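You operate a simulated robot arm through the tools that you are given. There is no shell and no other tool. Be economical: measure what you need, move in short steps, check, and stop when the job is done.

Carry out the task below with a simulated two-armed robot. There is one attempt and no reset: what you move stays moved.

TASK
Pick up the pink bulb with one hand, pass it to the other hand and put it on the grey stand shelf. Set down upright: pink bulb.

The check looks at the end state, three seconds after you hand in, the way a careful person would. Anything else that was tipped, shoved, dropped, spilled or broken makes it a failure.

THE ROBOT
Two 6-joint arms with two-finger parallel grippers on one trunk, on a base that drives. Base frame: it is fixed to the floor where the robot stands at the start and does not move with it; the origin is under the middle of the robot, x ahead of it, y to its left, z up. Readings come in mm, rad, newtons and seconds.
The left shoulder is at the start at [80, 215, 1580], the right one opposite. With the tool pointing down near the work surface each hand reaches from about 100 to 660 mm from the robot's upright axis, wherever it stands, measured 20 degrees to its own side. Places, roughly: grey stand shelf (63x19 cm) [820, -560, 300]. Payload 3.43 kg a hand.
The tool frame of a hand sits at the grasp point between the pads (the TCP): z along the fingers, y along the line on which they close. The tips reach 30 mm beyond it. Largest opening 94 mm; finger width 28, thickness 10; the body of the gripper, 50 by 96 mm, starts 55 mm behind the TCP.
Orientation is told as [roll, pitch, yaw] about the base's x, y, z axes, in that order, counted from this pose: with the fingers straight down and closing along the base's y, the tool's x points along the base's -x, its y along +y and its z along -z.

THE INTERFACE
- The arms move only by the tool step_arm. It takes "left_deltas", "right_deltas" or both (then of equal length, played together; a hand with none holds still); each is a list of rows, each an object of numbers (a shift or turn left out is 0, a gripper value left out holds the last): "claw": the finger opening in mm, from 0 to 94; "x", "y", "z": the shift along the tool's x, y, z in mm; "ax", "ay", "az": the turn, a rotation vector about the tool's x, y, z in rad. In form: [{"claw": .., "x": .., "y": .., "z": .., "ax": .., "ay": .., "az": ..}, ...]. A call has 1 to 8 rows; each row shifts and turns the commanded pose from where the row before left it, along the tool's axes as they then stand. Rows are played at 5 a second. More than 50 mm and 0.15 rad between two rows, or a gripper value outside its range, and nothing of the call is played. A pose out of reach is approached as far as the arm can. The call stops where the force on the tool passes 40 N (or 10 N more than at its start, if that is more) or the arm is blocked; 0.2 s more then pass. Each finger travels about 72 mm/s and halts on what it meets, pressing with about 43 N; the grip force reading is that of the motor and also rises with nothing between the fingers. The clock runs only during rows and for 0.2 s after the last one: add rows that do not move to give the fingers time. It gives the time, the measured TCP pose, the force on the tool (base axes), the opening and the grip force at its end, in the units of the frame above (readings bear some noise), with the torque about the TCP (base axes, N m) and any sound that the robot's microphone picked up.
- Cameras (640 x 400 px; columns grow to the right, rows downward): "scene" is now at [90.9, -4.3, 1719.9]; the picture's right is [-0.05, -1.00, -0.00], its down [-0.89, 0.04, -0.45] and it looks along [0.45, -0.02, -0.89] (base axes); focal length 265 px, centre (320, 200). "left" rides on the left gripper at [76, -14, -103] in its tool frame; the picture's right is [0.18, 0.98, 0.00], its down [-0.75, 0.14, -0.64] and it looks along [-0.63, 0.12, 0.77] (tool axes); focal length 243 px, centre (320, 200). "right" rides on the right gripper at [76, 14, -103] in its tool frame; the picture's right is [-0.18, 0.98, 0.00], its down [-0.75, -0.14, -0.64] and it looks along [-0.63, -0.12, 0.77] (tool axes); focal length 243 px, centre (320, 200). There is no depth. A picture from a camera that has moved, and an enlarged one, comes with that camera's place and axes in the base frame and with its lens.
- camera(camera): a new picture of that camera. No time passes.
- raise_lower(by): slides the trunk up (or, below 0, down) by that many mm; the arms and the scene camera ride with it, the base frame stays. It gives what a move gives, with no picture.
- roll_base(legs): drives the robot by 1 to 6 legs, each [ahead, left, turn to the left] in mm, mm and rad, along the robot's own axes; the way and the turn of a leg run together, so that a leg with both is an arc; at most 1500 mm and 3.142 rad a leg. The arms and the cameras ride along, it lands a little off, and it stops where it bumps. It gives what a move gives.
- turn_head(pan, tilt): turns the head with the scene camera to pan (to the left, within 1.501 rad either way) and tilt (down, from -0.506 to 1.204), counted from straight ahead of the robot. It gives what a move gives.
- inspect(camera, box): a new picture of the part [left, top, right, bottom] of that camera's present view, enlarged. No time passes.
- sign_off(): hands the job in; it is judged then, once.

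Go step by step. Nothing tells you exact positions but the pictures and the camera data: compare them with the known pose of the tool, close in by small moves and look again before you grip or let go. The budget is 120 turns and 88 pictures, counting those below and the enlarged ones. Unless the task says otherwise, let go and move clear before handing in, and close with one line.

The tools are called after "Call:" as name(argument=value, ...) on one line, values as JSON. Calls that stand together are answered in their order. step_arm: Moves the arms, as the interface text tells. Its arguments: {"type":"object","properties":{"left_deltas":{"type":"array"},"right_deltas":{"type":"array"}},"required":[]} The other tools are called the same way: raise_lower (by) slides the trunk up or down; roll_base (legs) drives the base; turn_head (pan, tilt) turns the head that bears the scene camera; camera (camera) takes a picture; inspect (camera, box) takes an enlarged picture of a part of a camera's view; sign_off () hands the job in.

At the start:

```text
clock: 0.0
left_tcp_pos: [508.6, -28.3, 1040.8]
left_tcp_rot: [-0.001, 0.0, 0.0]
left_ft_force: [-0.6, 0.1, -1.2]
left_ft_torque: [-0.02, 0.02, -0.01]
left_width: 94.2
left_grasp_force: 0.0
right_tcp_pos: [468.8, -432.3, 1031.5]
right_tcp_rot: [0.0, 0.0, 0.0]
right_ft_force: [-0.7, -0.2, -0.3]
right_ft_torque: [0.0, 0.0, -0.03]
right_width: 94.0
right_grasp_force: 0.0
trunk travel left (down, up): [-810.0, 30.0]
robot x, y, heading: [-0.2, 0.8, -0.004]
head pan, tilt: [-0.049, 1.101]
```

scene: 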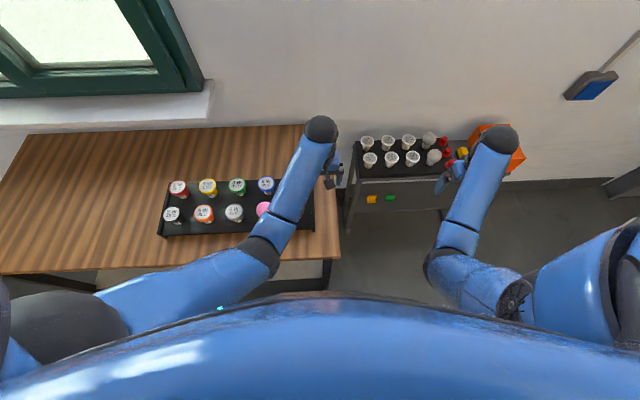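
right: 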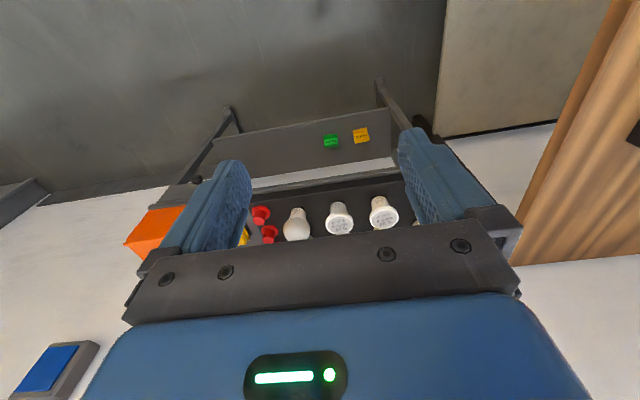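
left: 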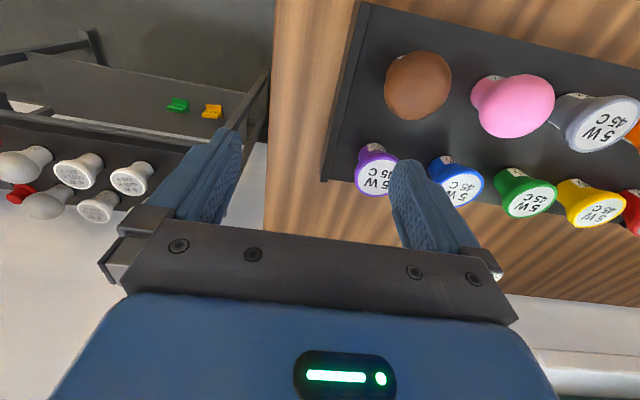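

I see the pink bulb on the black tray on the wooden table and the grey stand shelf to the right. I'll enlarge views to understand the objects' shape and locations.

Call:
inspect(camera="left", box=[320, 0, 640, 200])

Call:
inspect(camera="scene", box=[320, 110, 540, 248])

Call:
inspect(camera="scene", box=[140, 140, 340, 265])

```text
2.00 times, centred on (480, 100) of left
camera zoom: at [432.9, -41.7, 1143.5], right [-0.18, 0.98, 0.0], down [0.75, 0.14, 0.64], along [0.63, 0.12, -0.77], focal length 485 px, centre (0, 400)
```

zoom: 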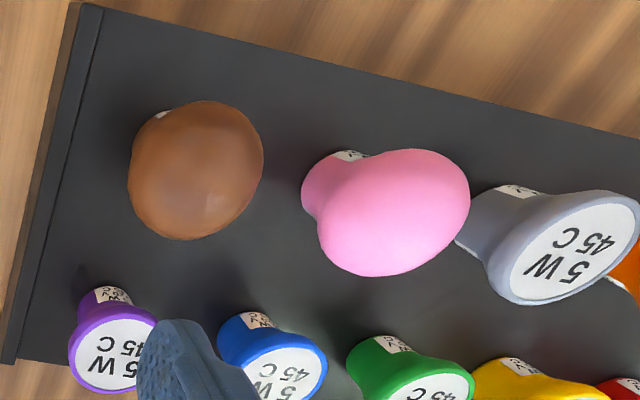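

```text
2.90 times, centred on (430, 179) of scene
camera zoom: at [90.9, -4.3, 1719.9], right [-0.05, -1.0, 0.0], down [-0.89, 0.04, -0.45], along [0.45, -0.02, -0.89], focal length 768 px, centre (1, 261)
```

zoom: 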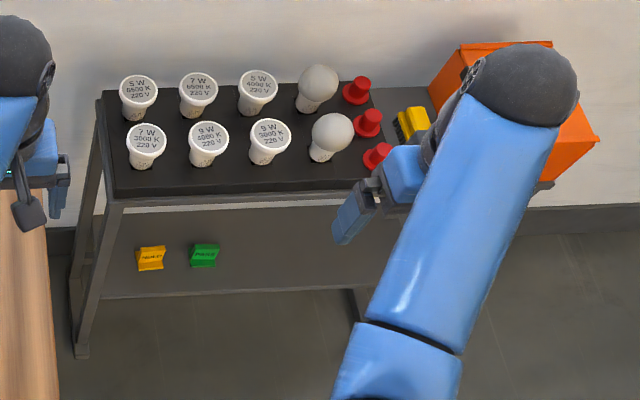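

```text
3.20 times, centred on (240, 202) of scene
camera zoom: at [90.9, -4.3, 1719.9], right [-0.05, -1.0, 0.0], down [-0.89, 0.04, -0.45], along [0.45, -0.02, -0.89], focal length 848 px, centre (576, 192)
```

zoom: 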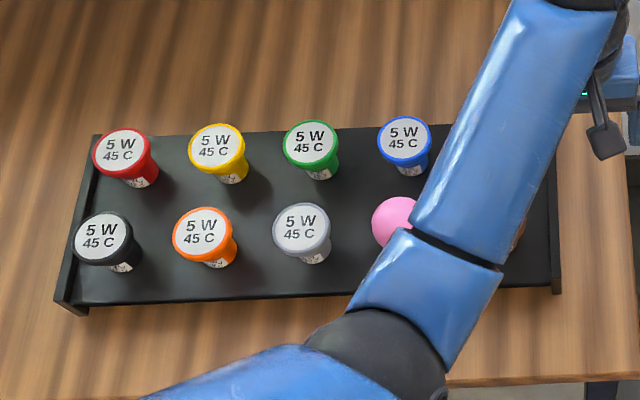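

The pink globe centre triangulates to about (482, 175, 882), with roughly 66 mm diameter, upright with its base down. I'll move the left hand above it and look.

Call:
step_arm(left_deltas=[{"y": 40, "x": 5}, {"y": 40, "x": 5}, {"y": 40, "x": 5}, {"y": 40, "x": 5}, {"y": 40, "x": 5}, {}])

Call:
camera(camera="left")

Call:
camera(camera="scene")

```text
clock: 1.4
left_tcp_pos: [488.3, 171.5, 1027.2]
left_tcp_rot: [0.001, -0.003, 0.001]
left_ft_force: [0.2, -0.5, 0.2]
left_ft_torque: [0.01, 0.01, 0.01]
left_width: 93.9
left_grasp_force: 0.0
left hand out of reach, approached as far as the arm can: row 3, 4, 5
right_tcp_pos: [466.9, -433.1, 1032.5]
right_tcp_rot: [-0.002, 0.0, 0.0]
right_ft_force: [0.2, -0.1, 0.3]
right_ft_torque: [0.02, -0.02, 0.0]
right_width: 94.1
right_grasp_force: 0.0
trunk travel left (down, up): [-810.0, 30.0]
robot x, y, heading: [-3.4, -1.0, 0.001]
head pan, tilt: [-0.049, 1.101]
```

```text
81 pictures are left
camera left: at [412.6, 158.5, 1129.7], right [-0.18, 0.98, 0.0], down [0.75, 0.14, 0.64], along [0.63, 0.12, -0.77], focal length 243 px, centre (320, 200)
```

left: 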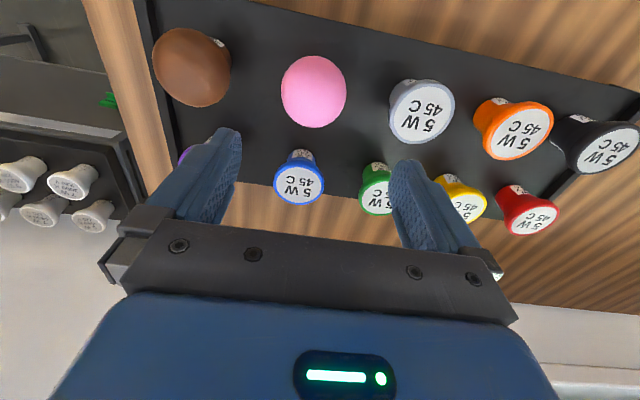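

```text
80 pictures are left
camera scene: at [91.0, -4.4, 1719.8], right [-0.05, -1.0, 0.0], down [-0.89, 0.04, -0.45], along [0.45, -0.02, -0.89], focal length 265 px, centre (320, 200)
```

scene: 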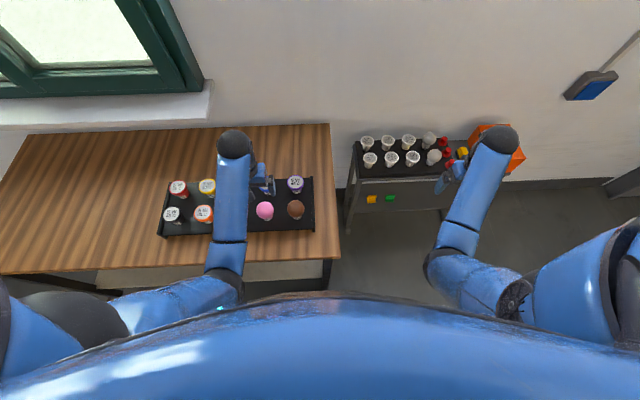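

The pink globe is at about (481, 167, 890), and the hand is nearly above it. I'll align, then lower the trunk partway, which also improves reach.

Call:
step_arm(left_deltas=[{"x": 7, "y": -4}, {}])

Call:
raise_lower(by=-65)

Call:
camera(camera="left")

Call:
inspect(camera="scene", box=[180, 140, 340, 240])

```text
clock: 2.0
left_tcp_pos: [481.6, 169.8, 1025.2]
left_tcp_rot: [-0.001, -0.005, 0.0]
left_ft_force: [-0.2, 0.1, 0.5]
left_ft_torque: [-0.01, -0.02, 0.0]
left_width: 93.9
left_grasp_force: 0.1
right_tcp_pos: [469.0, -432.4, 1032.3]
right_tcp_rot: [-0.001, -0.001, 0.0]
right_ft_force: [-0.4, -0.2, 0.3]
right_ft_torque: [0.02, -0.01, 0.01]
right_width: 94.1
right_grasp_force: 0.0
trunk travel left (down, up): [-810.0, 30.0]
robot x, y, heading: [1.2, -2.1, 0.003]
head pan, tilt: [-0.049, 1.101]
```

```text
clock: 3.0
left_tcp_pos: [481.3, 168.2, 960.4]
left_tcp_rot: [0.001, -0.004, 0.0]
left_ft_force: [-0.3, -0.2, -0.1]
left_ft_torque: [-0.01, -0.01, -0.01]
left_width: 93.9
left_grasp_force: 0.0
right_tcp_pos: [466.6, -432.7, 966.5]
right_tcp_rot: [0.001, 0.0, 0.001]
right_ft_force: [0.4, 0.5, 0.5]
right_ft_torque: [0.0, -0.01, 0.0]
right_width: 94.1
right_grasp_force: 0.0
trunk travel left (down, up): [-745.0, 95.0]
robot x, y, heading: [-2.5, -1.9, 0.001]
head pan, tilt: [-0.049, 1.101]
```

```text
79 pictures are left
camera left: at [405.5, 153.7, 1063.1], right [-0.18, 0.98, 0.0], down [0.75, 0.14, 0.64], along [0.63, 0.12, -0.76], focal length 243 px, centre (320, 200)
```

left: 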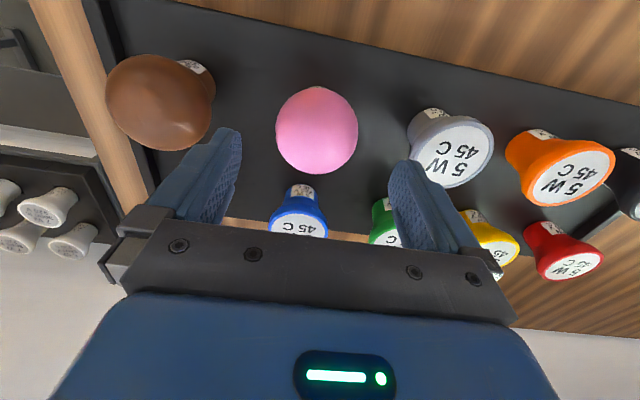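

```text
4.00 times, centred on (260, 190) of scene
camera zoom: at [90.6, -4.1, 1654.9], right [-0.05, -1.0, 0.0], down [-0.89, 0.04, -0.45], along [0.45, -0.02, -0.89], focal length 1060 px, centre (560, 240)
```

zoom: 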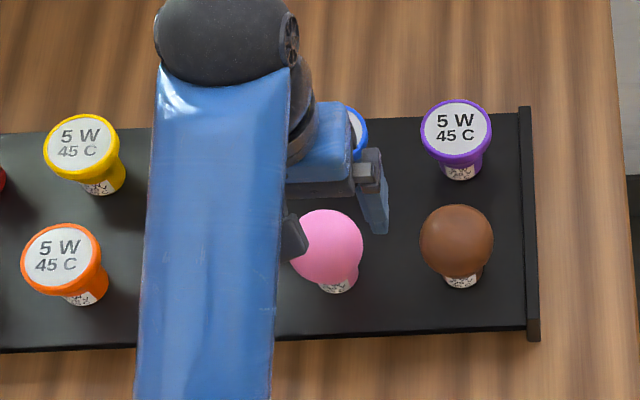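

The estimate is confirmed: globe centre (480, 167, 891), diameter about 60 mm. I'll lower the trunk so the tips sit just below the equator.

Call:
raise_lower(by=-50)

Call:
camera(camera="left")

Call:
inspect(camera="scene", box=[220, 140, 340, 215])

```text
clock: 4.0
left_tcp_pos: [481.3, 167.1, 912.1]
left_tcp_rot: [0.0, -0.004, 0.001]
left_ft_force: [0.8, 0.1, 0.2]
left_ft_torque: [0.01, -0.02, 0.01]
left_width: 93.9
left_grasp_force: 0.0
right_tcp_pos: [468.8, -432.8, 916.4]
right_tcp_rot: [0.001, -0.001, 0.002]
right_ft_force: [-0.6, -0.6, 0.2]
right_ft_torque: [0.0, 0.02, 0.0]
right_width: 94.0
right_grasp_force: 0.0
trunk travel left (down, up): [-695.0, 145.0]
robot x, y, heading: [1.4, 2.2, -0.003]
head pan, tilt: [-0.049, 1.101]
```

```text
77 pictures are left
camera left: at [405.5, 153.7, 1013.0], right [-0.18, 0.98, 0.0], down [0.75, 0.14, 0.64], along [0.63, 0.12, -0.76], focal length 243 px, centre (320, 200)
```

left: 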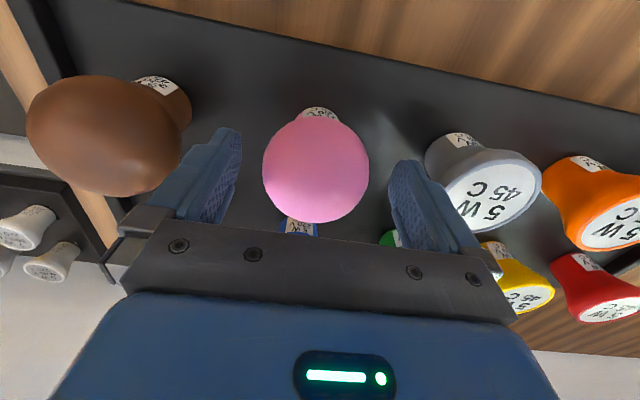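

```text
5.33 times, centred on (280, 178) of scene
camera zoom: at [90.7, -4.1, 1604.9], right [-0.05, -1.0, 0.0], down [-0.89, 0.04, -0.45], along [0.45, -0.02, -0.89], focal length 1413 px, centre (533, 320)
```

zoom: 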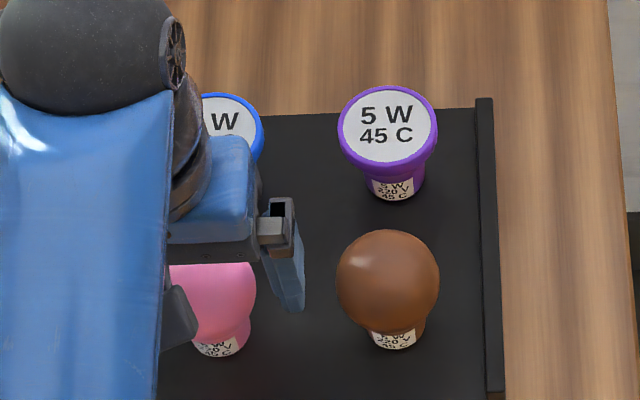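

The globe sits centred between the fingers, about 20 mm beyond the TCP as intended. I'll close the left hand.

Call:
step_arm(left_deltas=[{"claw": 70}, {"claw": 50}, {"claw": 40}, {}, {}, {}])

Call:
camera(camera="left")

```text
clock: 5.4
left_tcp_pos: [481.5, 167.9, 909.7]
left_tcp_rot: [0.002, -0.004, -0.001]
left_ft_force: [0.0, -0.3, 1.6]
left_ft_torque: [0.07, -0.02, -0.03]
left_width: 57.6
left_grasp_force: 43.6
right_tcp_pos: [468.0, -432.8, 915.8]
right_tcp_rot: [0.0, 0.0, -0.001]
right_ft_force: [0.0, 0.7, -0.1]
right_ft_torque: [0.0, 0.02, 0.03]
right_width: 94.1
right_grasp_force: 0.1
trunk travel left (down, up): [-695.0, 145.0]
robot x, y, heading: [0.4, -3.1, -0.0]
head pan, tilt: [-0.049, 1.101]
```

```text
75 pictures are left
camera left: at [405.6, 153.7, 1013.0], right [-0.18, 0.98, 0.0], down [0.75, 0.14, 0.64], along [0.63, 0.12, -0.76], focal length 243 px, centre (320, 200)
```

left: 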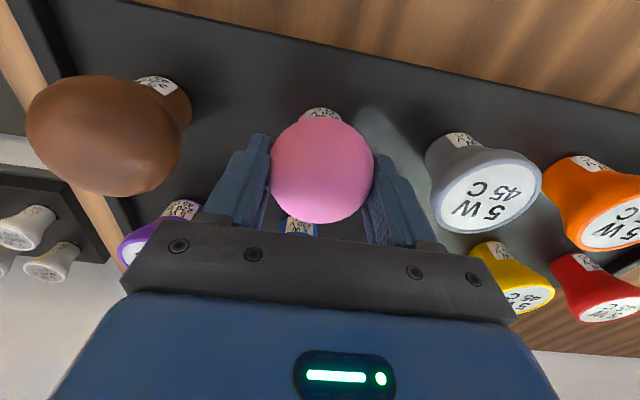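

The bulb is gripped at 57.6 mm. I'll lift it with the trunk and check.

Call:
raise_lower(by=140)

Call:
camera(camera="left")

Call:
inspect(camera="scene", box=[180, 140, 340, 240])

```text
clock: 7.0
left_tcp_pos: [482.4, 167.4, 1050.3]
left_tcp_rot: [-0.001, -0.003, 0.0]
left_ft_force: [0.1, 0.0, -0.3]
left_ft_torque: [-0.01, 0.01, 0.0]
left_width: 57.6
left_grasp_force: 43.0
right_tcp_pos: [468.5, -433.5, 1055.8]
right_tcp_rot: [-0.001, -0.001, 0.0]
right_ft_force: [-0.3, -0.4, -0.7]
right_ft_torque: [-0.01, 0.03, 0.03]
right_width: 94.0
right_grasp_force: 0.0
trunk travel left (down, up): [-835.0, 5.0]
robot x, y, heading: [-2.7, -0.6, -0.0]
head pan, tilt: [-0.049, 1.101]
```

```text
74 pictures are left
camera left: at [405.8, 153.7, 1152.8], right [-0.18, 0.98, 0.0], down [0.75, 0.14, 0.64], along [0.63, 0.12, -0.76], focal length 243 px, centre (320, 200)
```

left: 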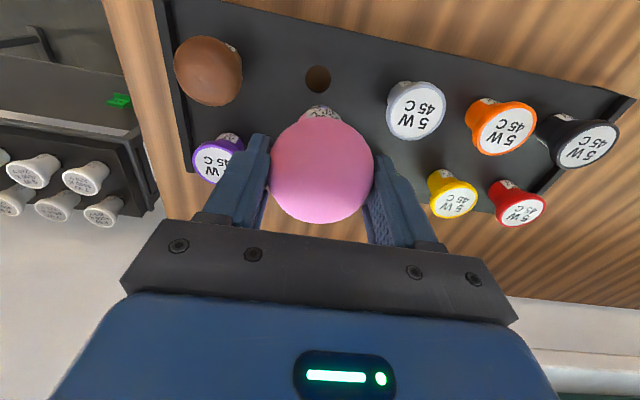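

```text
4.00 times, centred on (260, 190) of scene
camera zoom: at [91.2, -4.2, 1744.8], right [-0.05, -1.0, 0.0], down [-0.89, 0.04, -0.45], along [0.45, -0.02, -0.89], focal length 1060 px, centre (560, 240)
```

zoom: 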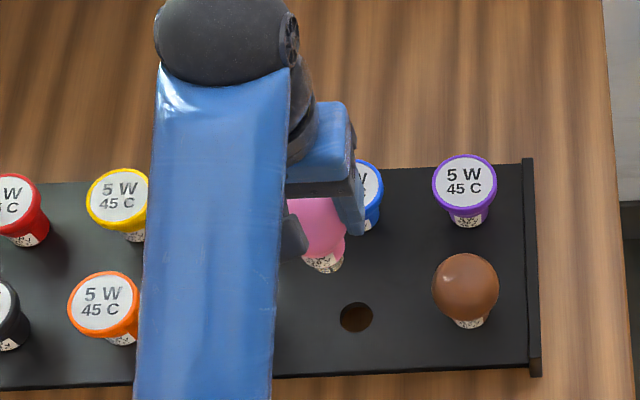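

The bulb came out of a hole, so it has a longer base; it's lifted clear. I'll back the robot straight away from the table and look at the bulb.

Call:
roll_base(legs=[[-350, 0, 0]])

Call:
camera(camera="scene")

Call:
camera(camera="right")

```text
clock: 9.3
left_tcp_pos: [141.4, 166.3, 1049.5]
left_tcp_rot: [-0.002, -0.001, -0.008]
left_ft_force: [0.2, 0.3, -1.0]
left_ft_torque: [0.04, 0.0, -0.05]
left_width: 57.5
left_grasp_force: 42.5
right_tcp_pos: [121.4, -435.5, 1055.6]
right_tcp_rot: [0.0, 0.004, -0.01]
right_ft_force: [-0.5, 0.1, 0.4]
right_ft_torque: [-0.03, 0.01, -0.03]
right_width: 94.1
right_grasp_force: 0.1
trunk travel left (down, up): [-835.0, 5.0]
robot x, y, heading: [-342.9, 0.3, -0.007]
head pan, tilt: [-0.049, 1.101]
```

```text
72 pictures are left
camera scene: at [-250.3, -3.6, 1744.5], right [-0.06, -1.0, 0.0], down [-0.89, 0.05, -0.45], along [0.45, -0.03, -0.89], focal length 265 px, centre (320, 200)
```

scene: 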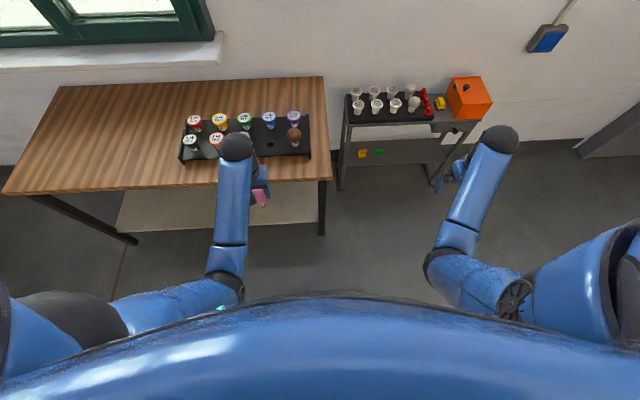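

```text
71 pictures are left
camera right: at [45.2, -421.0, 1157.7], right [0.19, 0.98, 0.0], down [0.75, -0.15, 0.64], along [0.63, -0.12, -0.77], focal length 243 px, centre (320, 200)
```

right: 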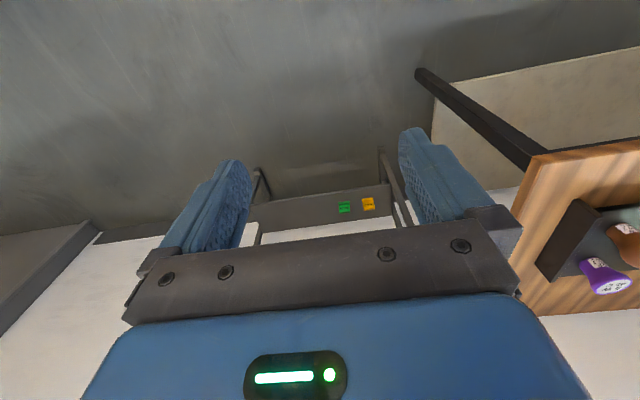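

The bulb is held well in free space. I'll bring the left hand towards the middle and start turning it so the right hand can come in crosswise.

Call:
step_arm(left_deltas=[{"y": -40, "x": -9}, {"y": -40, "x": -9}, {"y": -40, "x": -9}, {"y": -40, "x": -9}, {"az": 0.15}, {"az": 0.15}, {"az": 0.15}, {"az": 0.15}])

Call:
step_arm(left_deltas=[{"az": 0.15}, {"az": 0.15}, {"az": 0.15}, {"az": 0.15}, {"az": 0.15}, {"az": 0.15}, {"az": 0.07}], right_deltas=[{"ay": 0.15}, {"ay": 0.15}, {"ay": 0.15}, {}, {}, {}, {}])

Call:
camera(camera="scene")

Call:
camera(camera="right")

```text
clock: 11.1
left_tcp_pos: [171.6, 5.5, 1050.7]
left_tcp_rot: [0.001, -0.004, -0.61]
left_ft_force: [-0.8, 1.1, 0.0]
left_ft_torque: [-0.05, 0.03, -0.01]
left_width: 57.5
left_grasp_force: 43.1
right_tcp_pos: [119.2, -436.7, 1056.0]
right_tcp_rot: [0.001, 0.0, -0.009]
right_ft_force: [-0.7, 0.8, -0.5]
right_ft_torque: [0.03, 0.01, 0.01]
right_width: 93.9
right_grasp_force: 0.1
trunk travel left (down, up): [-835.0, 5.0]
robot x, y, heading: [-345.4, 2.1, -0.006]
head pan, tilt: [-0.049, 1.101]
```

```text
clock: 12.7
left_tcp_pos: [172.2, 5.6, 1050.6]
left_tcp_rot: [0.004, -0.002, -1.582]
left_ft_force: [-0.4, 0.3, 0.2]
left_ft_torque: [-0.01, 0.01, -0.01]
left_width: 57.6
left_grasp_force: 43.2
right_tcp_pos: [142.0, -451.2, 1012.0]
right_tcp_rot: [0.0, 0.45, -0.008]
right_ft_force: [-0.3, -0.3, 0.0]
right_ft_torque: [-0.04, -0.01, 0.0]
right_width: 93.7
right_grasp_force: 0.1
right hand out of reach, approached as far as the arm can: row 1, 2, 3
trunk travel left (down, up): [-835.0, 5.0]
robot x, y, heading: [-349.4, 1.0, -0.005]
head pan, tilt: [-0.049, 1.101]
```

```text
70 pictures are left
camera scene: at [-254.3, -3.4, 1744.8], right [-0.06, -1.0, 0.0], down [-0.89, 0.05, -0.45], along [0.45, -0.03, -0.89], focal length 265 px, centre (320, 200)
```

scene: 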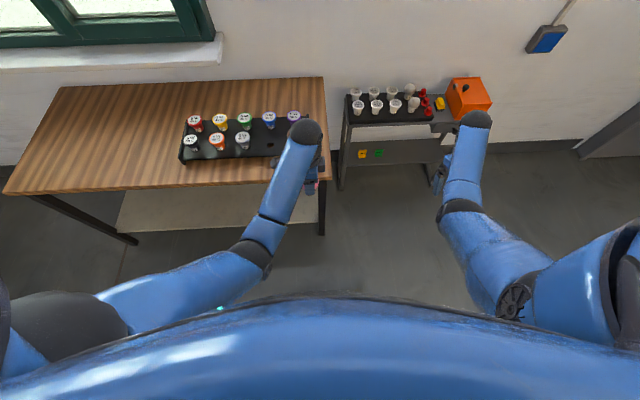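

```text
69 pictures are left
camera right: at [117.5, -436.8, 1137.5], right [0.17, 0.98, -0.08], down [0.96, -0.15, 0.25], along [0.23, -0.12, -0.96], focal length 243 px, centre (320, 200)
```

right: 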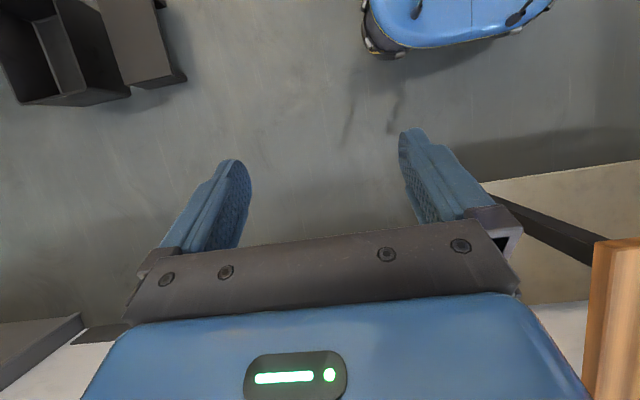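

I pitched the right hand the wrong way (it needs negative). Correcting now: I'll turn it towards horizontal forward.

Call:
step_arm(right_deltas=[{"ay": -0.15}, {"ay": -0.15}, {"ay": -0.15}, {"ay": -0.15}, {"ay": -0.15}, {"ay": -0.15}, {"ay": -0.15}, {"ay": -0.15}])

Call:
step_arm(right_deltas=[{"ay": -0.15}, {"ay": -0.15}, {"ay": -0.15}, {}])

Call:
camera(camera="right")

Call:
camera(camera="scene")

```text
clock: 14.5
left_tcp_pos: [173.2, 5.1, 1050.5]
left_tcp_rot: [0.005, 0.0, -1.579]
left_ft_force: [-0.1, 0.0, -0.3]
left_ft_torque: [-0.04, 0.03, 0.02]
left_width: 57.6
left_grasp_force: 42.6
right_tcp_pos: [140.3, -450.2, 1014.1]
right_tcp_rot: [-0.003, -0.751, -0.007]
right_ft_force: [-0.2, -0.1, -0.7]
right_ft_torque: [-0.04, -0.01, -0.02]
right_width: 94.0
right_grasp_force: 0.1
trunk travel left (down, up): [-835.0, 5.0]
robot x, y, heading: [-345.3, 3.7, -0.012]
head pan, tilt: [-0.049, 1.101]
```

```text
clock: 15.5
left_tcp_pos: [171.6, 5.7, 1050.3]
left_tcp_rot: [0.006, -0.001, -1.577]
left_ft_force: [0.7, 1.0, -0.9]
left_ft_torque: [-0.03, 0.01, -0.02]
left_width: 57.5
left_grasp_force: 43.3
right_tcp_pos: [141.3, -450.9, 1012.6]
right_tcp_rot: [0.0, -1.199, -0.009]
right_ft_force: [0.3, -0.5, 0.3]
right_ft_torque: [0.03, 0.0, -0.02]
right_width: 94.0
right_grasp_force: 0.0
trunk travel left (down, up): [-835.0, 5.0]
robot x, y, heading: [-346.2, 3.3, -0.008]
head pan, tilt: [-0.049, 1.101]
```

```text
68 pictures are left
camera right: at [18.2, -436.0, 978.2], right [0.08, 0.98, 0.17], down [-0.33, -0.14, 0.94], along [0.94, -0.13, 0.31], focal length 243 px, centre (320, 200)
```

right: 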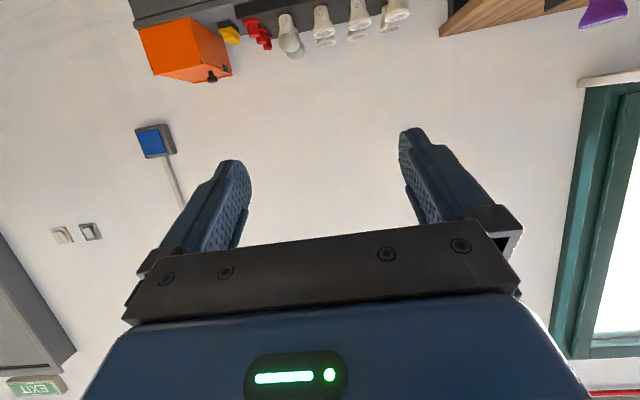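

```text
67 pictures are left
camera scene: at [-254.0, -3.7, 1744.8], right [-0.06, -1.0, 0.0], down [-0.89, 0.05, -0.45], along [0.45, -0.03, -0.89], focal length 265 px, centre (320, 200)
```

scene: 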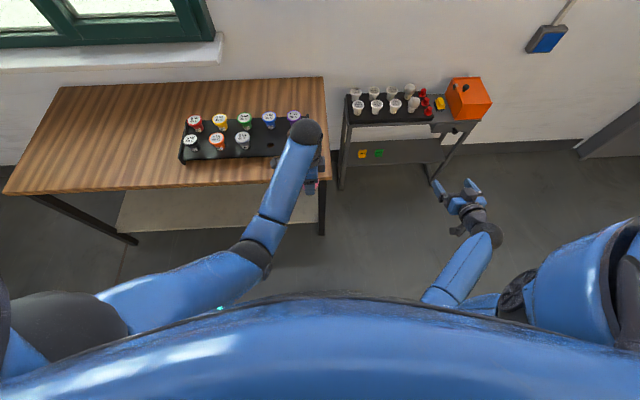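

The right hand now points forward. I'll shift the left hand a bit right and bring the right hand to a standoff behind the bulb.

Call:
step_arm(left_deltas=[{"x": -35}, {"x": -35}, {"x": -35}, {}, {}, {}, {}], right_deltas=[{"z": -36, "x": -9.6}, {"z": -36, "x": -9.6}, {"z": -36, "x": -9.6}, {"y": 45}, {"y": 45}, {"y": 45}, {"y": 45}])

Call:
camera(camera="right")

Call:
camera(camera="scene")

```text
clock: 16.7
left_tcp_pos: [170.8, -98.4, 1052.4]
left_tcp_rot: [0.002, 0.0, -1.579]
left_ft_force: [-1.3, -0.2, -0.5]
left_ft_torque: [0.02, -0.02, -0.03]
left_width: 57.5
left_grasp_force: 42.7
right_tcp_pos: [99.0, -426.7, 1147.6]
right_tcp_rot: [-0.554, -1.283, 0.514]
right_ft_force: [-0.1, -0.2, -0.1]
right_ft_torque: [-0.02, 0.01, -0.02]
right_width: 93.9
right_grasp_force: 0.0
trunk travel left (down, up): [-835.0, 5.0]
robot x, y, heading: [-348.6, 3.3, -0.012]
head pan, tilt: [-0.049, 1.101]
stopped in row 5 (right hand): the arm was blocked; the commanded pose is now the measured one
```

```text
66 pictures are left
camera right: at [-19.1, -418.3, 1097.2], right [0.06, 1.0, 0.03], down [-0.44, 0.0, 0.9], along [0.9, -0.07, 0.44], focal length 243 px, centre (320, 200)
```

right: 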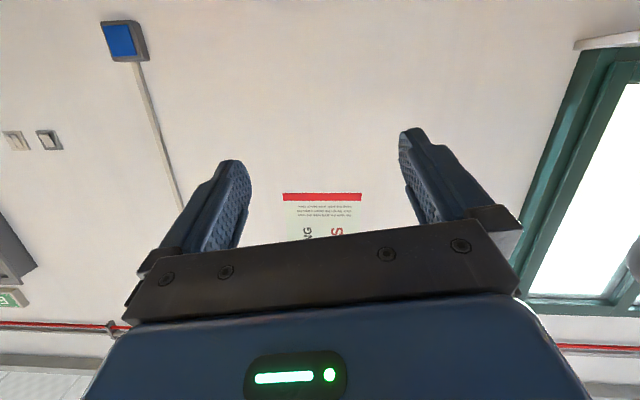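

```text
65 pictures are left
camera scene: at [-253.9, -1.8, 1744.2], right [-0.06, -1.0, 0.0], down [-0.89, 0.05, -0.45], along [0.45, -0.03, -0.89], focal length 265 px, centre (320, 200)
```

scene: 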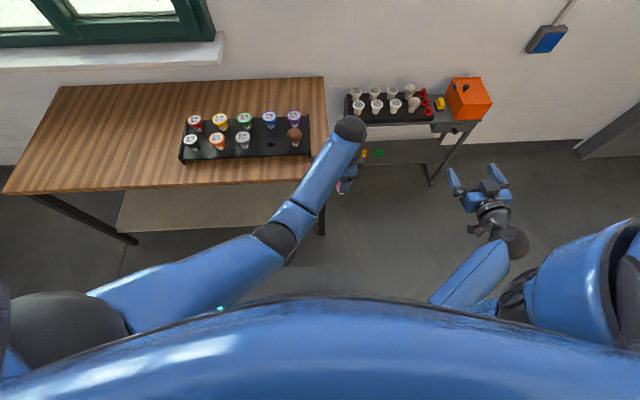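

The right arm blocked when pulled back while pointing forward. I'll go back forward and down, then aim the hand diagonally (forward-left), which folds more easily.

Call:
step_arm(right_deltas=[{"z": 18, "x": 29}, {"z": 18, "x": 29}, {"z": 18, "x": 29}, {"z": 18, "x": 29, "az": 0.08}, {"az": 0.075}, {}])

Call:
step_arm(right_deltas=[{"ax": -0.144, "az": -0.036}, {"ax": -0.144, "az": -0.036}, {"ax": -0.144, "az": -0.036}, {"ax": -0.144, "az": -0.036}, {"ax": -0.144, "az": -0.036}, {}])

Call:
camera(camera="right")

Call:
camera(camera="scene")

```text
clock: 18.1
left_tcp_pos: [171.8, -100.3, 1052.7]
left_tcp_rot: [0.003, -0.001, -1.578]
left_ft_force: [-0.3, 0.3, -0.5]
left_ft_torque: [-0.01, -0.02, 0.0]
left_width: 57.5
left_grasp_force: 43.3
right_tcp_pos: [140.2, -446.9, 1020.4]
right_tcp_rot: [0.01, -1.328, -0.069]
right_ft_force: [0.3, 0.2, 0.5]
right_ft_torque: [0.0, -0.01, 0.01]
right_width: 94.1
right_grasp_force: 0.0
trunk travel left (down, up): [-835.0, 5.0]
robot x, y, heading: [-347.2, -0.5, -0.01]
head pan, tilt: [-0.049, 1.101]
```

```text
clock: 19.5
left_tcp_pos: [171.5, -100.7, 1053.0]
left_tcp_rot: [0.003, 0.001, -1.578]
left_ft_force: [0.3, 0.1, -0.3]
left_ft_torque: [0.03, 0.02, 0.01]
left_width: 57.7
left_grasp_force: 43.0
right_tcp_pos: [138.4, -447.2, 1020.2]
right_tcp_rot: [0.002, -1.328, 0.683]
right_ft_force: [0.0, -0.5, 0.3]
right_ft_torque: [0.02, 0.0, -0.01]
right_width: 94.1
right_grasp_force: 0.0
trunk travel left (down, up): [-835.0, 5.0]
robot x, y, heading: [-346.1, 1.8, -0.006]
head pan, tilt: [-0.049, 1.101]
```

```text
64 pictures are left
camera right: at [39.6, -511.7, 970.4], right [-0.59, 0.79, 0.18], down [-0.25, -0.39, 0.89], along [0.77, 0.48, 0.43], focal length 243 px, centre (320, 200)
```

right: 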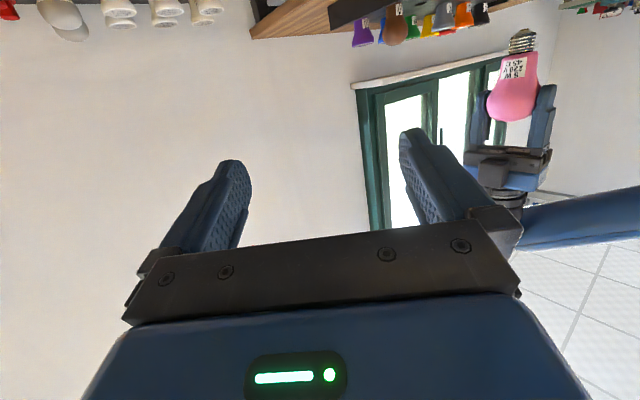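

```text
63 pictures are left
camera scene: at [-254.5, -3.5, 1744.9], right [-0.06, -1.0, 0.0], down [-0.89, 0.05, -0.45], along [0.45, -0.03, -0.89], focal length 265 px, centre (320, 200)
```

scene: 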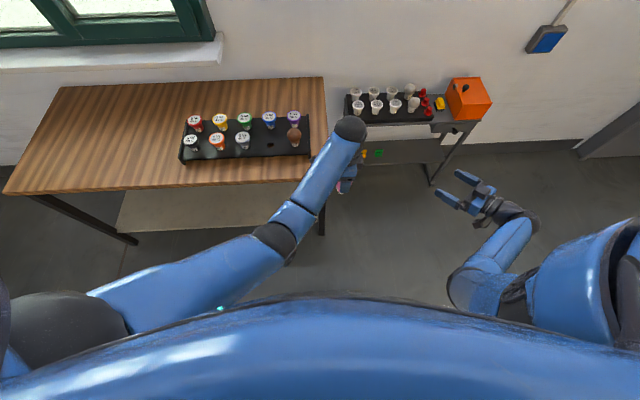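

The right camera (upside-down view) shows the whole bulb: globe, labelled neck, narrow screw base. I'll enlarge it to gauge lengths.

Call:
inspect(camera="right", box=[440, 10, 600, 110])

```text
4.00 times, centred on (520, 60) of right
camera zoom: at [39.6, -511.7, 970.4], right [-0.59, 0.79, 0.18], down [-0.25, -0.39, 0.89], along [0.77, 0.48, 0.43], focal length 970 px, centre (-480, 760)
```

zoom: 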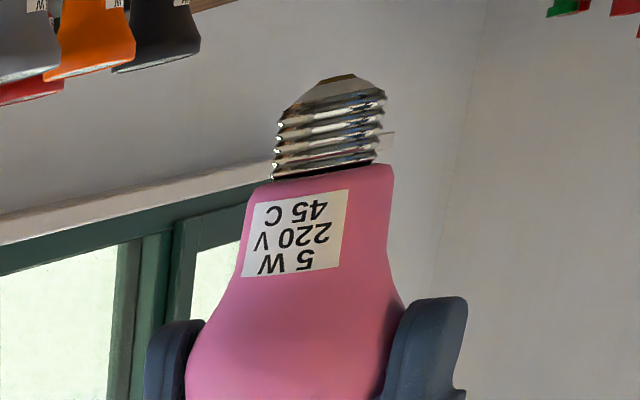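

The base ends in a small contact tip, so the bulb must be very vertical to stand. I'll check the shelf for features.

Call:
inspect(camera="scene", box=[325, 75, 505, 190])

```text
3.48 times, centred on (415, 132) of scene
camera zoom: at [-254.5, -3.5, 1744.9], right [-0.06, -1.0, 0.0], down [-0.89, 0.05, -0.45], along [0.45, -0.03, -0.89], focal length 922 px, centre (-10, 435)
```

zoom: 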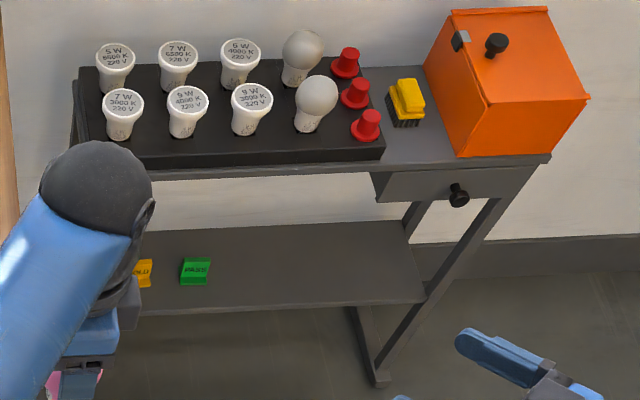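

The shelf is bare to the right of the green PASS sign. Now I'll turn the left hand to match the right's diagonal approach and bring the right to a standoff.

Call:
step_arm(left_deltas=[{"az": -0.138}, {"az": -0.138}, {"az": -0.138}, {"az": -0.138}, {"az": -0.138}, {}, {}], right_deltas=[{"x": -12, "y": 41.3, "z": 21.3}, {"x": -12, "y": 41.3, "z": 21.3}, {"x": -12, "y": 41.3, "z": 21.3}, {"x": -12, "y": 41.3, "z": 21.3}, {}, {}, {}])

Call:
camera(camera="right")

Call:
camera(camera="scene")

```text
clock: 21.1
left_tcp_pos: [171.5, -101.2, 1052.8]
left_tcp_rot: [0.001, -0.004, -0.885]
left_ft_force: [0.5, 0.3, -0.6]
left_ft_torque: [0.01, 0.0, -0.03]
left_width: 57.8
left_grasp_force: 42.8
right_tcp_pos: [106.7, -259.8, 1047.1]
right_tcp_rot: [0.001, -1.327, 0.684]
right_ft_force: [-0.6, -0.3, -0.2]
right_ft_torque: [0.02, -0.01, 0.01]
right_width: 93.9
right_grasp_force: 0.1
trunk travel left (down, up): [-835.0, 5.0]
robot x, y, heading: [-348.7, 2.8, -0.01]
head pan, tilt: [-0.049, 1.101]
```

```text
60 pictures are left
camera right: at [6.1, -323.1, 997.2], right [-0.59, 0.79, 0.18], down [-0.25, -0.39, 0.89], along [0.77, 0.47, 0.43], focal length 243 px, centre (320, 200)
```

right: 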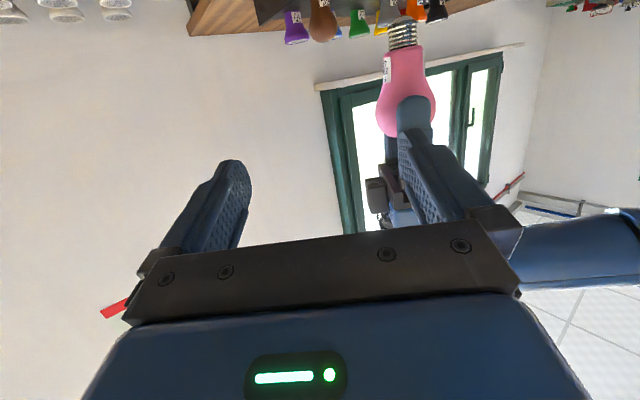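

```text
59 pictures are left
camera scene: at [-254.7, -3.3, 1744.9], right [-0.06, -1.0, 0.0], down [-0.89, 0.05, -0.45], along [0.45, -0.03, -0.89], focal length 265 px, centre (320, 200)
```

scene: 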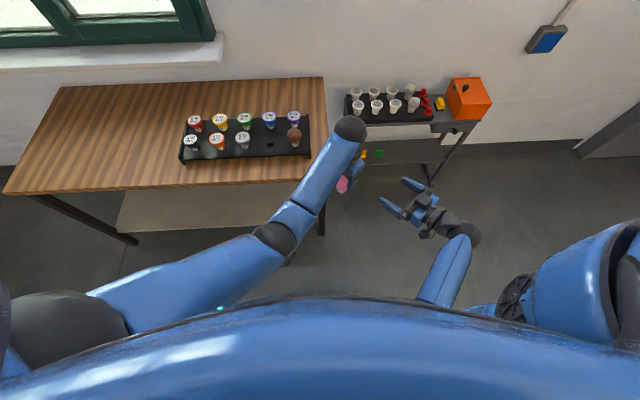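

The globe's position is confirmed at about (171, −99, 1034). I'll finish the sideways alignment to the standoff.

Call:
step_arm(right_deltas=[{"x": -8, "y": 28, "z": 14}, {"x": -8, "y": 28, "z": 14}, {"x": -7, "y": 27, "z": 15}, {}])

Call:
camera(camera="right")

Call:
inspect(camera="scene", box=[300, 130, 500, 255])

```text
clock: 22.1
left_tcp_pos: [172.2, -99.7, 1052.6]
left_tcp_rot: [0.002, 0.0, -0.887]
left_ft_force: [-0.2, 0.0, -0.1]
left_ft_torque: [-0.02, -0.01, 0.01]
left_width: 57.6
left_grasp_force: 42.8
right_tcp_pos: [91.2, -167.3, 1057.1]
right_tcp_rot: [0.003, -1.328, 0.678]
right_ft_force: [0.2, -1.3, -1.0]
right_ft_torque: [-0.01, 0.01, -0.02]
right_width: 94.1
right_grasp_force: 0.0
trunk travel left (down, up): [-835.0, 5.0]
robot x, y, heading: [-346.2, 1.1, -0.01]
head pan, tilt: [-0.049, 1.101]
```

```text
58 pictures are left
camera right: at [-8.7, -230.7, 1008.2], right [-0.59, 0.79, 0.18], down [-0.25, -0.39, 0.89], along [0.77, 0.47, 0.43], focal length 243 px, centre (320, 200)
```

right: 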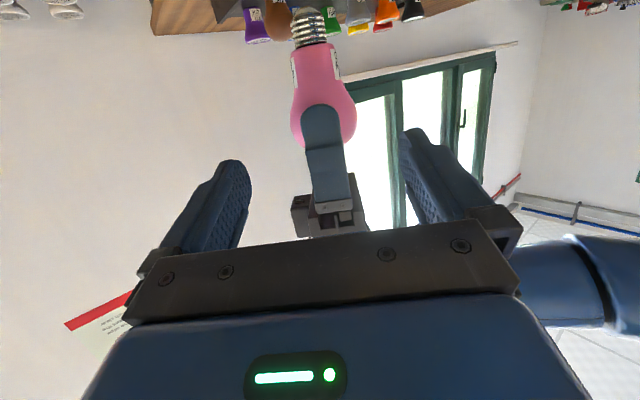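

```text
3.20 times, centred on (400, 192) of scene
camera zoom: at [-254.2, -4.1, 1744.8], right [-0.06, -1.0, 0.0], down [-0.89, 0.05, -0.45], along [0.45, -0.03, -0.89], focal length 848 px, centre (64, 224)
```

zoom: 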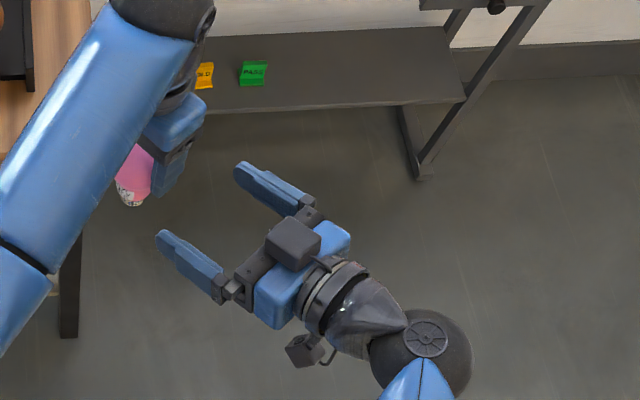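

Lateral and vertical alignment is good, with the left finger lying between the right fingers. I'll advance along the tool axis in two stages, checking in between.

Call:
step_arm(right_deltas=[{"z": 25}, {"z": 25}, {"z": 10}, {}])

Call:
camera(camera="right")

Call:
inspect(camera="scene", box=[300, 130, 500, 255])

Call:
camera(camera="left")

```text
clock: 23.1
left_tcp_pos: [171.9, -101.0, 1052.7]
left_tcp_rot: [0.001, -0.001, -0.888]
left_ft_force: [0.0, 0.6, -0.9]
left_ft_torque: [-0.03, -0.01, 0.0]
left_width: 58.0
left_grasp_force: 43.2
right_tcp_pos: [136.9, -130.6, 1044.1]
right_tcp_rot: [0.004, -1.326, 0.683]
right_ft_force: [0.0, -0.1, 0.8]
right_ft_torque: [0.02, 0.0, 0.0]
right_width: 94.2
right_grasp_force: 0.0
trunk travel left (down, up): [-835.0, 5.0]
robot x, y, heading: [-346.4, -0.2, -0.01]
head pan, tilt: [-0.049, 1.101]
```

```text
56 pictures are left
camera right: at [37.2, -194.1, 993.7], right [-0.59, 0.79, 0.18], down [-0.25, -0.39, 0.89], along [0.77, 0.47, 0.43], focal length 243 px, centre (320, 200)
```

right: 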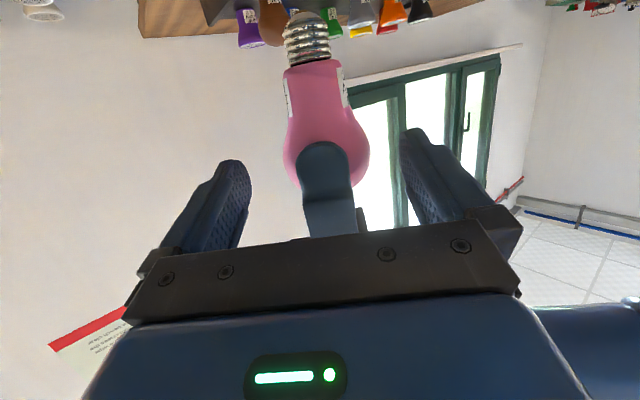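

```text
3.20 times, centred on (400, 192) of scene
camera zoom: at [-255.0, -3.5, 1744.9], right [-0.06, -1.0, 0.0], down [-0.89, 0.05, -0.45], along [0.45, -0.03, -0.89], focal length 848 px, centre (64, 224)
```

zoom: 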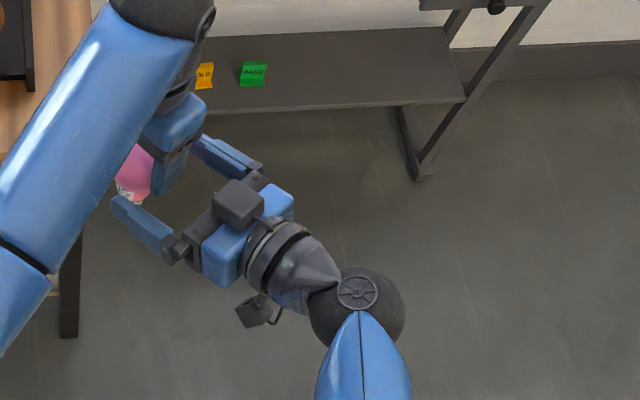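

```text
54 pictures are left
camera left: at [112.8, -50.4, 1155.0], right [0.65, 0.76, 0.0], down [0.58, -0.5, 0.64], along [0.49, -0.41, -0.76], focal length 243 px, centre (320, 200)
```

left: 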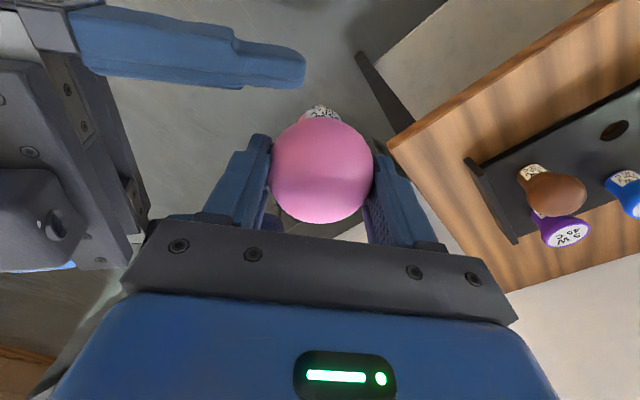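

There's room remaining; 47 mm to the globe centre. I'll advance 27 mm more in small steps.

Call:
step_arm(right_deltas=[{"z": 9}, {"z": 9}, {"z": 9}, {}])

Call:
camera(camera="right")

Call:
camera(camera="left")

```text
clock: 24.1
left_tcp_pos: [172.7, -98.8, 1053.1]
left_tcp_rot: [0.001, -0.001, -0.889]
left_ft_force: [0.1, -0.6, -0.3]
left_ft_torque: [-0.01, 0.03, 0.02]
left_width: 57.3
left_grasp_force: 43.3
right_tcp_pos: [158.3, -113.1, 1036.4]
right_tcp_rot: [0.004, -1.328, 0.681]
right_ft_force: [0.3, -0.4, 0.7]
right_ft_torque: [0.01, 0.0, 0.0]
right_width: 94.1
right_grasp_force: 0.0
trunk travel left (down, up): [-835.0, 5.0]
robot x, y, heading: [-345.6, -1.5, -0.003]
head pan, tilt: [-0.049, 1.101]
```

```text
53 pictures are left
camera right: at [57.7, -177.6, 987.0], right [-0.59, 0.79, 0.18], down [-0.25, -0.39, 0.89], along [0.77, 0.47, 0.43], focal length 243 px, centre (320, 200)
```

right: 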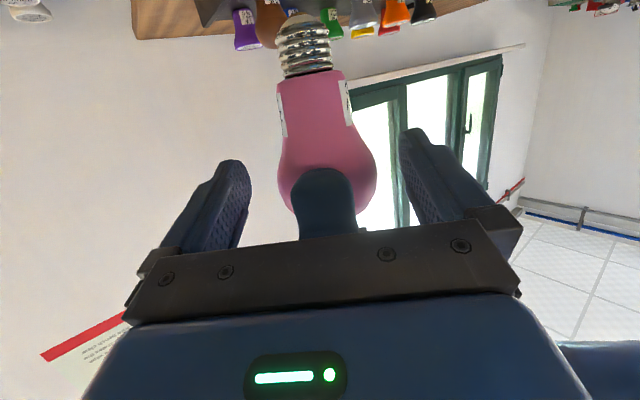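

```text
52 pictures are left
camera left: at [113.2, -50.5, 1154.8], right [0.65, 0.76, 0.0], down [0.58, -0.5, 0.64], along [0.49, -0.41, -0.77], focal length 243 px, centre (320, 200)
```

left: 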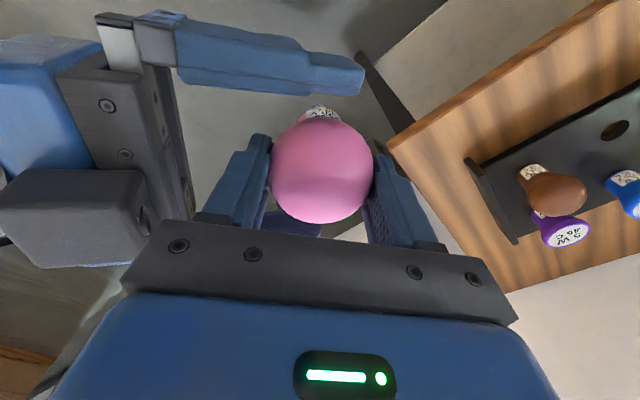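

The right fingers straddle the globe at its equator. I'll close the right hand.

Call:
step_arm(right_deltas=[{"claw": 72}, {"claw": 60}, {"claw": 50}, {"claw": 40}, {}, {}])

Call:
camera(camera="right")

Call:
camera(camera="left")

```text
clock: 25.5
left_tcp_pos: [172.3, -101.6, 1052.4]
left_tcp_rot: [0.003, -0.005, -0.889]
left_ft_force: [16.9, -21.1, -10.7]
left_ft_torque: [-0.4, -0.21, 0.03]
left_width: 57.6
left_grasp_force: 42.6
right_tcp_pos: [157.8, -112.4, 1036.2]
right_tcp_rot: [0.007, -1.329, 0.682]
right_ft_force: [-16.6, 21.2, 10.0]
right_ft_torque: [0.15, -0.26, 0.5]
right_width: 57.4
right_grasp_force: 43.0
trunk travel left (down, up): [-835.0, 5.0]
robot x, y, heading: [-348.6, 3.4, -0.01]
head pan, tilt: [-0.049, 1.101]
```

```text
51 pictures are left
camera right: at [57.0, -177.0, 987.1], right [-0.59, 0.79, 0.18], down [-0.25, -0.39, 0.89], along [0.77, 0.48, 0.43], focal length 243 px, centre (320, 200)
```

right: 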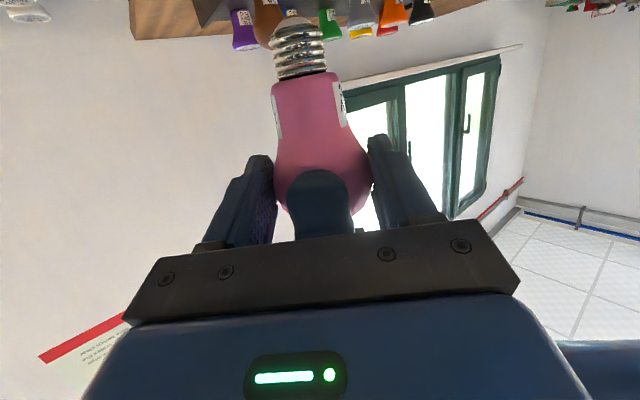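

```text
50 pictures are left
camera left: at [113.4, -51.1, 1154.9], right [0.65, 0.76, 0.0], down [0.58, -0.49, 0.65], along [0.49, -0.42, -0.76], focal length 243 px, centre (320, 200)
```

left: 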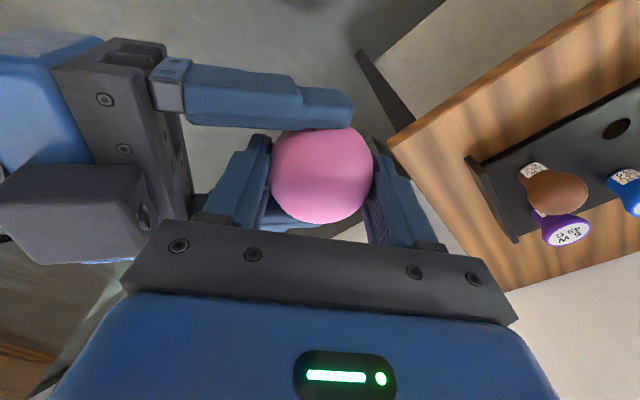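

Both hands hold the bulb with some sideways strain. I'll relieve it with a small shift before releasing the left.

Call:
step_arm(right_deltas=[{"y": 1.0, "x": -0.5}, {}])

```text
clock: 26.1
left_tcp_pos: [172.8, -101.8, 1052.8]
left_tcp_rot: [0.003, -0.006, -0.887]
left_ft_force: [10.0, -20.7, -1.9]
left_ft_torque: [-0.44, -0.27, -0.04]
left_width: 57.6
left_grasp_force: 42.8
right_tcp_pos: [156.8, -113.3, 1037.9]
right_tcp_rot: [0.007, -1.327, 0.68]
right_ft_force: [-9.6, 20.6, 2.1]
right_ft_torque: [0.13, 0.06, 0.47]
right_width: 57.3
right_grasp_force: 43.2
trunk travel left (down, up): [-835.0, 5.0]
robot x, y, heading: [-346.9, 1.2, -0.003]
head pan, tilt: [-0.049, 1.101]
```

Call:
step_arm(right_deltas=[{"y": 1.5, "z": 0.5}, {"y": 1.5}, {}])

```text
clock: 26.9
left_tcp_pos: [171.8, -99.1, 1053.1]
left_tcp_rot: [0.002, 0.001, -0.885]
left_ft_force: [-10.2, -4.4, 16.8]
left_ft_torque: [-0.08, 0.14, 0.06]
left_width: 57.6
left_grasp_force: 43.5
right_tcp_pos: [154.9, -111.3, 1036.7]
right_tcp_rot: [-0.004, -1.325, 0.682]
right_ft_force: [9.1, 4.5, -15.8]
right_ft_torque: [-0.21, 0.3, -0.05]
right_width: 57.7
right_grasp_force: 43.4
trunk travel left (down, up): [-835.0, 5.0]
robot x, y, heading: [-343.8, 1.8, -0.01]
head pan, tilt: [-0.049, 1.101]
```

Call:
step_arm(right_deltas=[{"x": 0.8, "z": 1.0}, {}])

```text
clock: 27.5
left_tcp_pos: [172.6, -99.9, 1052.1]
left_tcp_rot: [0.003, -0.002, -0.887]
left_ft_force: [-9.9, 9.1, 17.1]
left_ft_torque: [0.27, 0.18, 0.02]
left_width: 57.6
left_grasp_force: 43.0
right_tcp_pos: [156.7, -110.4, 1036.4]
right_tcp_rot: [0.0, -1.329, 0.681]
right_ft_force: [9.1, -8.7, -17.0]
right_ft_torque: [-0.29, 0.26, -0.24]
right_width: 57.4
right_grasp_force: 43.6
trunk travel left (down, up): [-835.0, 5.0]
robot x, y, heading: [-344.2, -1.3, -0.011]
head pan, tilt: [-0.049, 1.101]
```

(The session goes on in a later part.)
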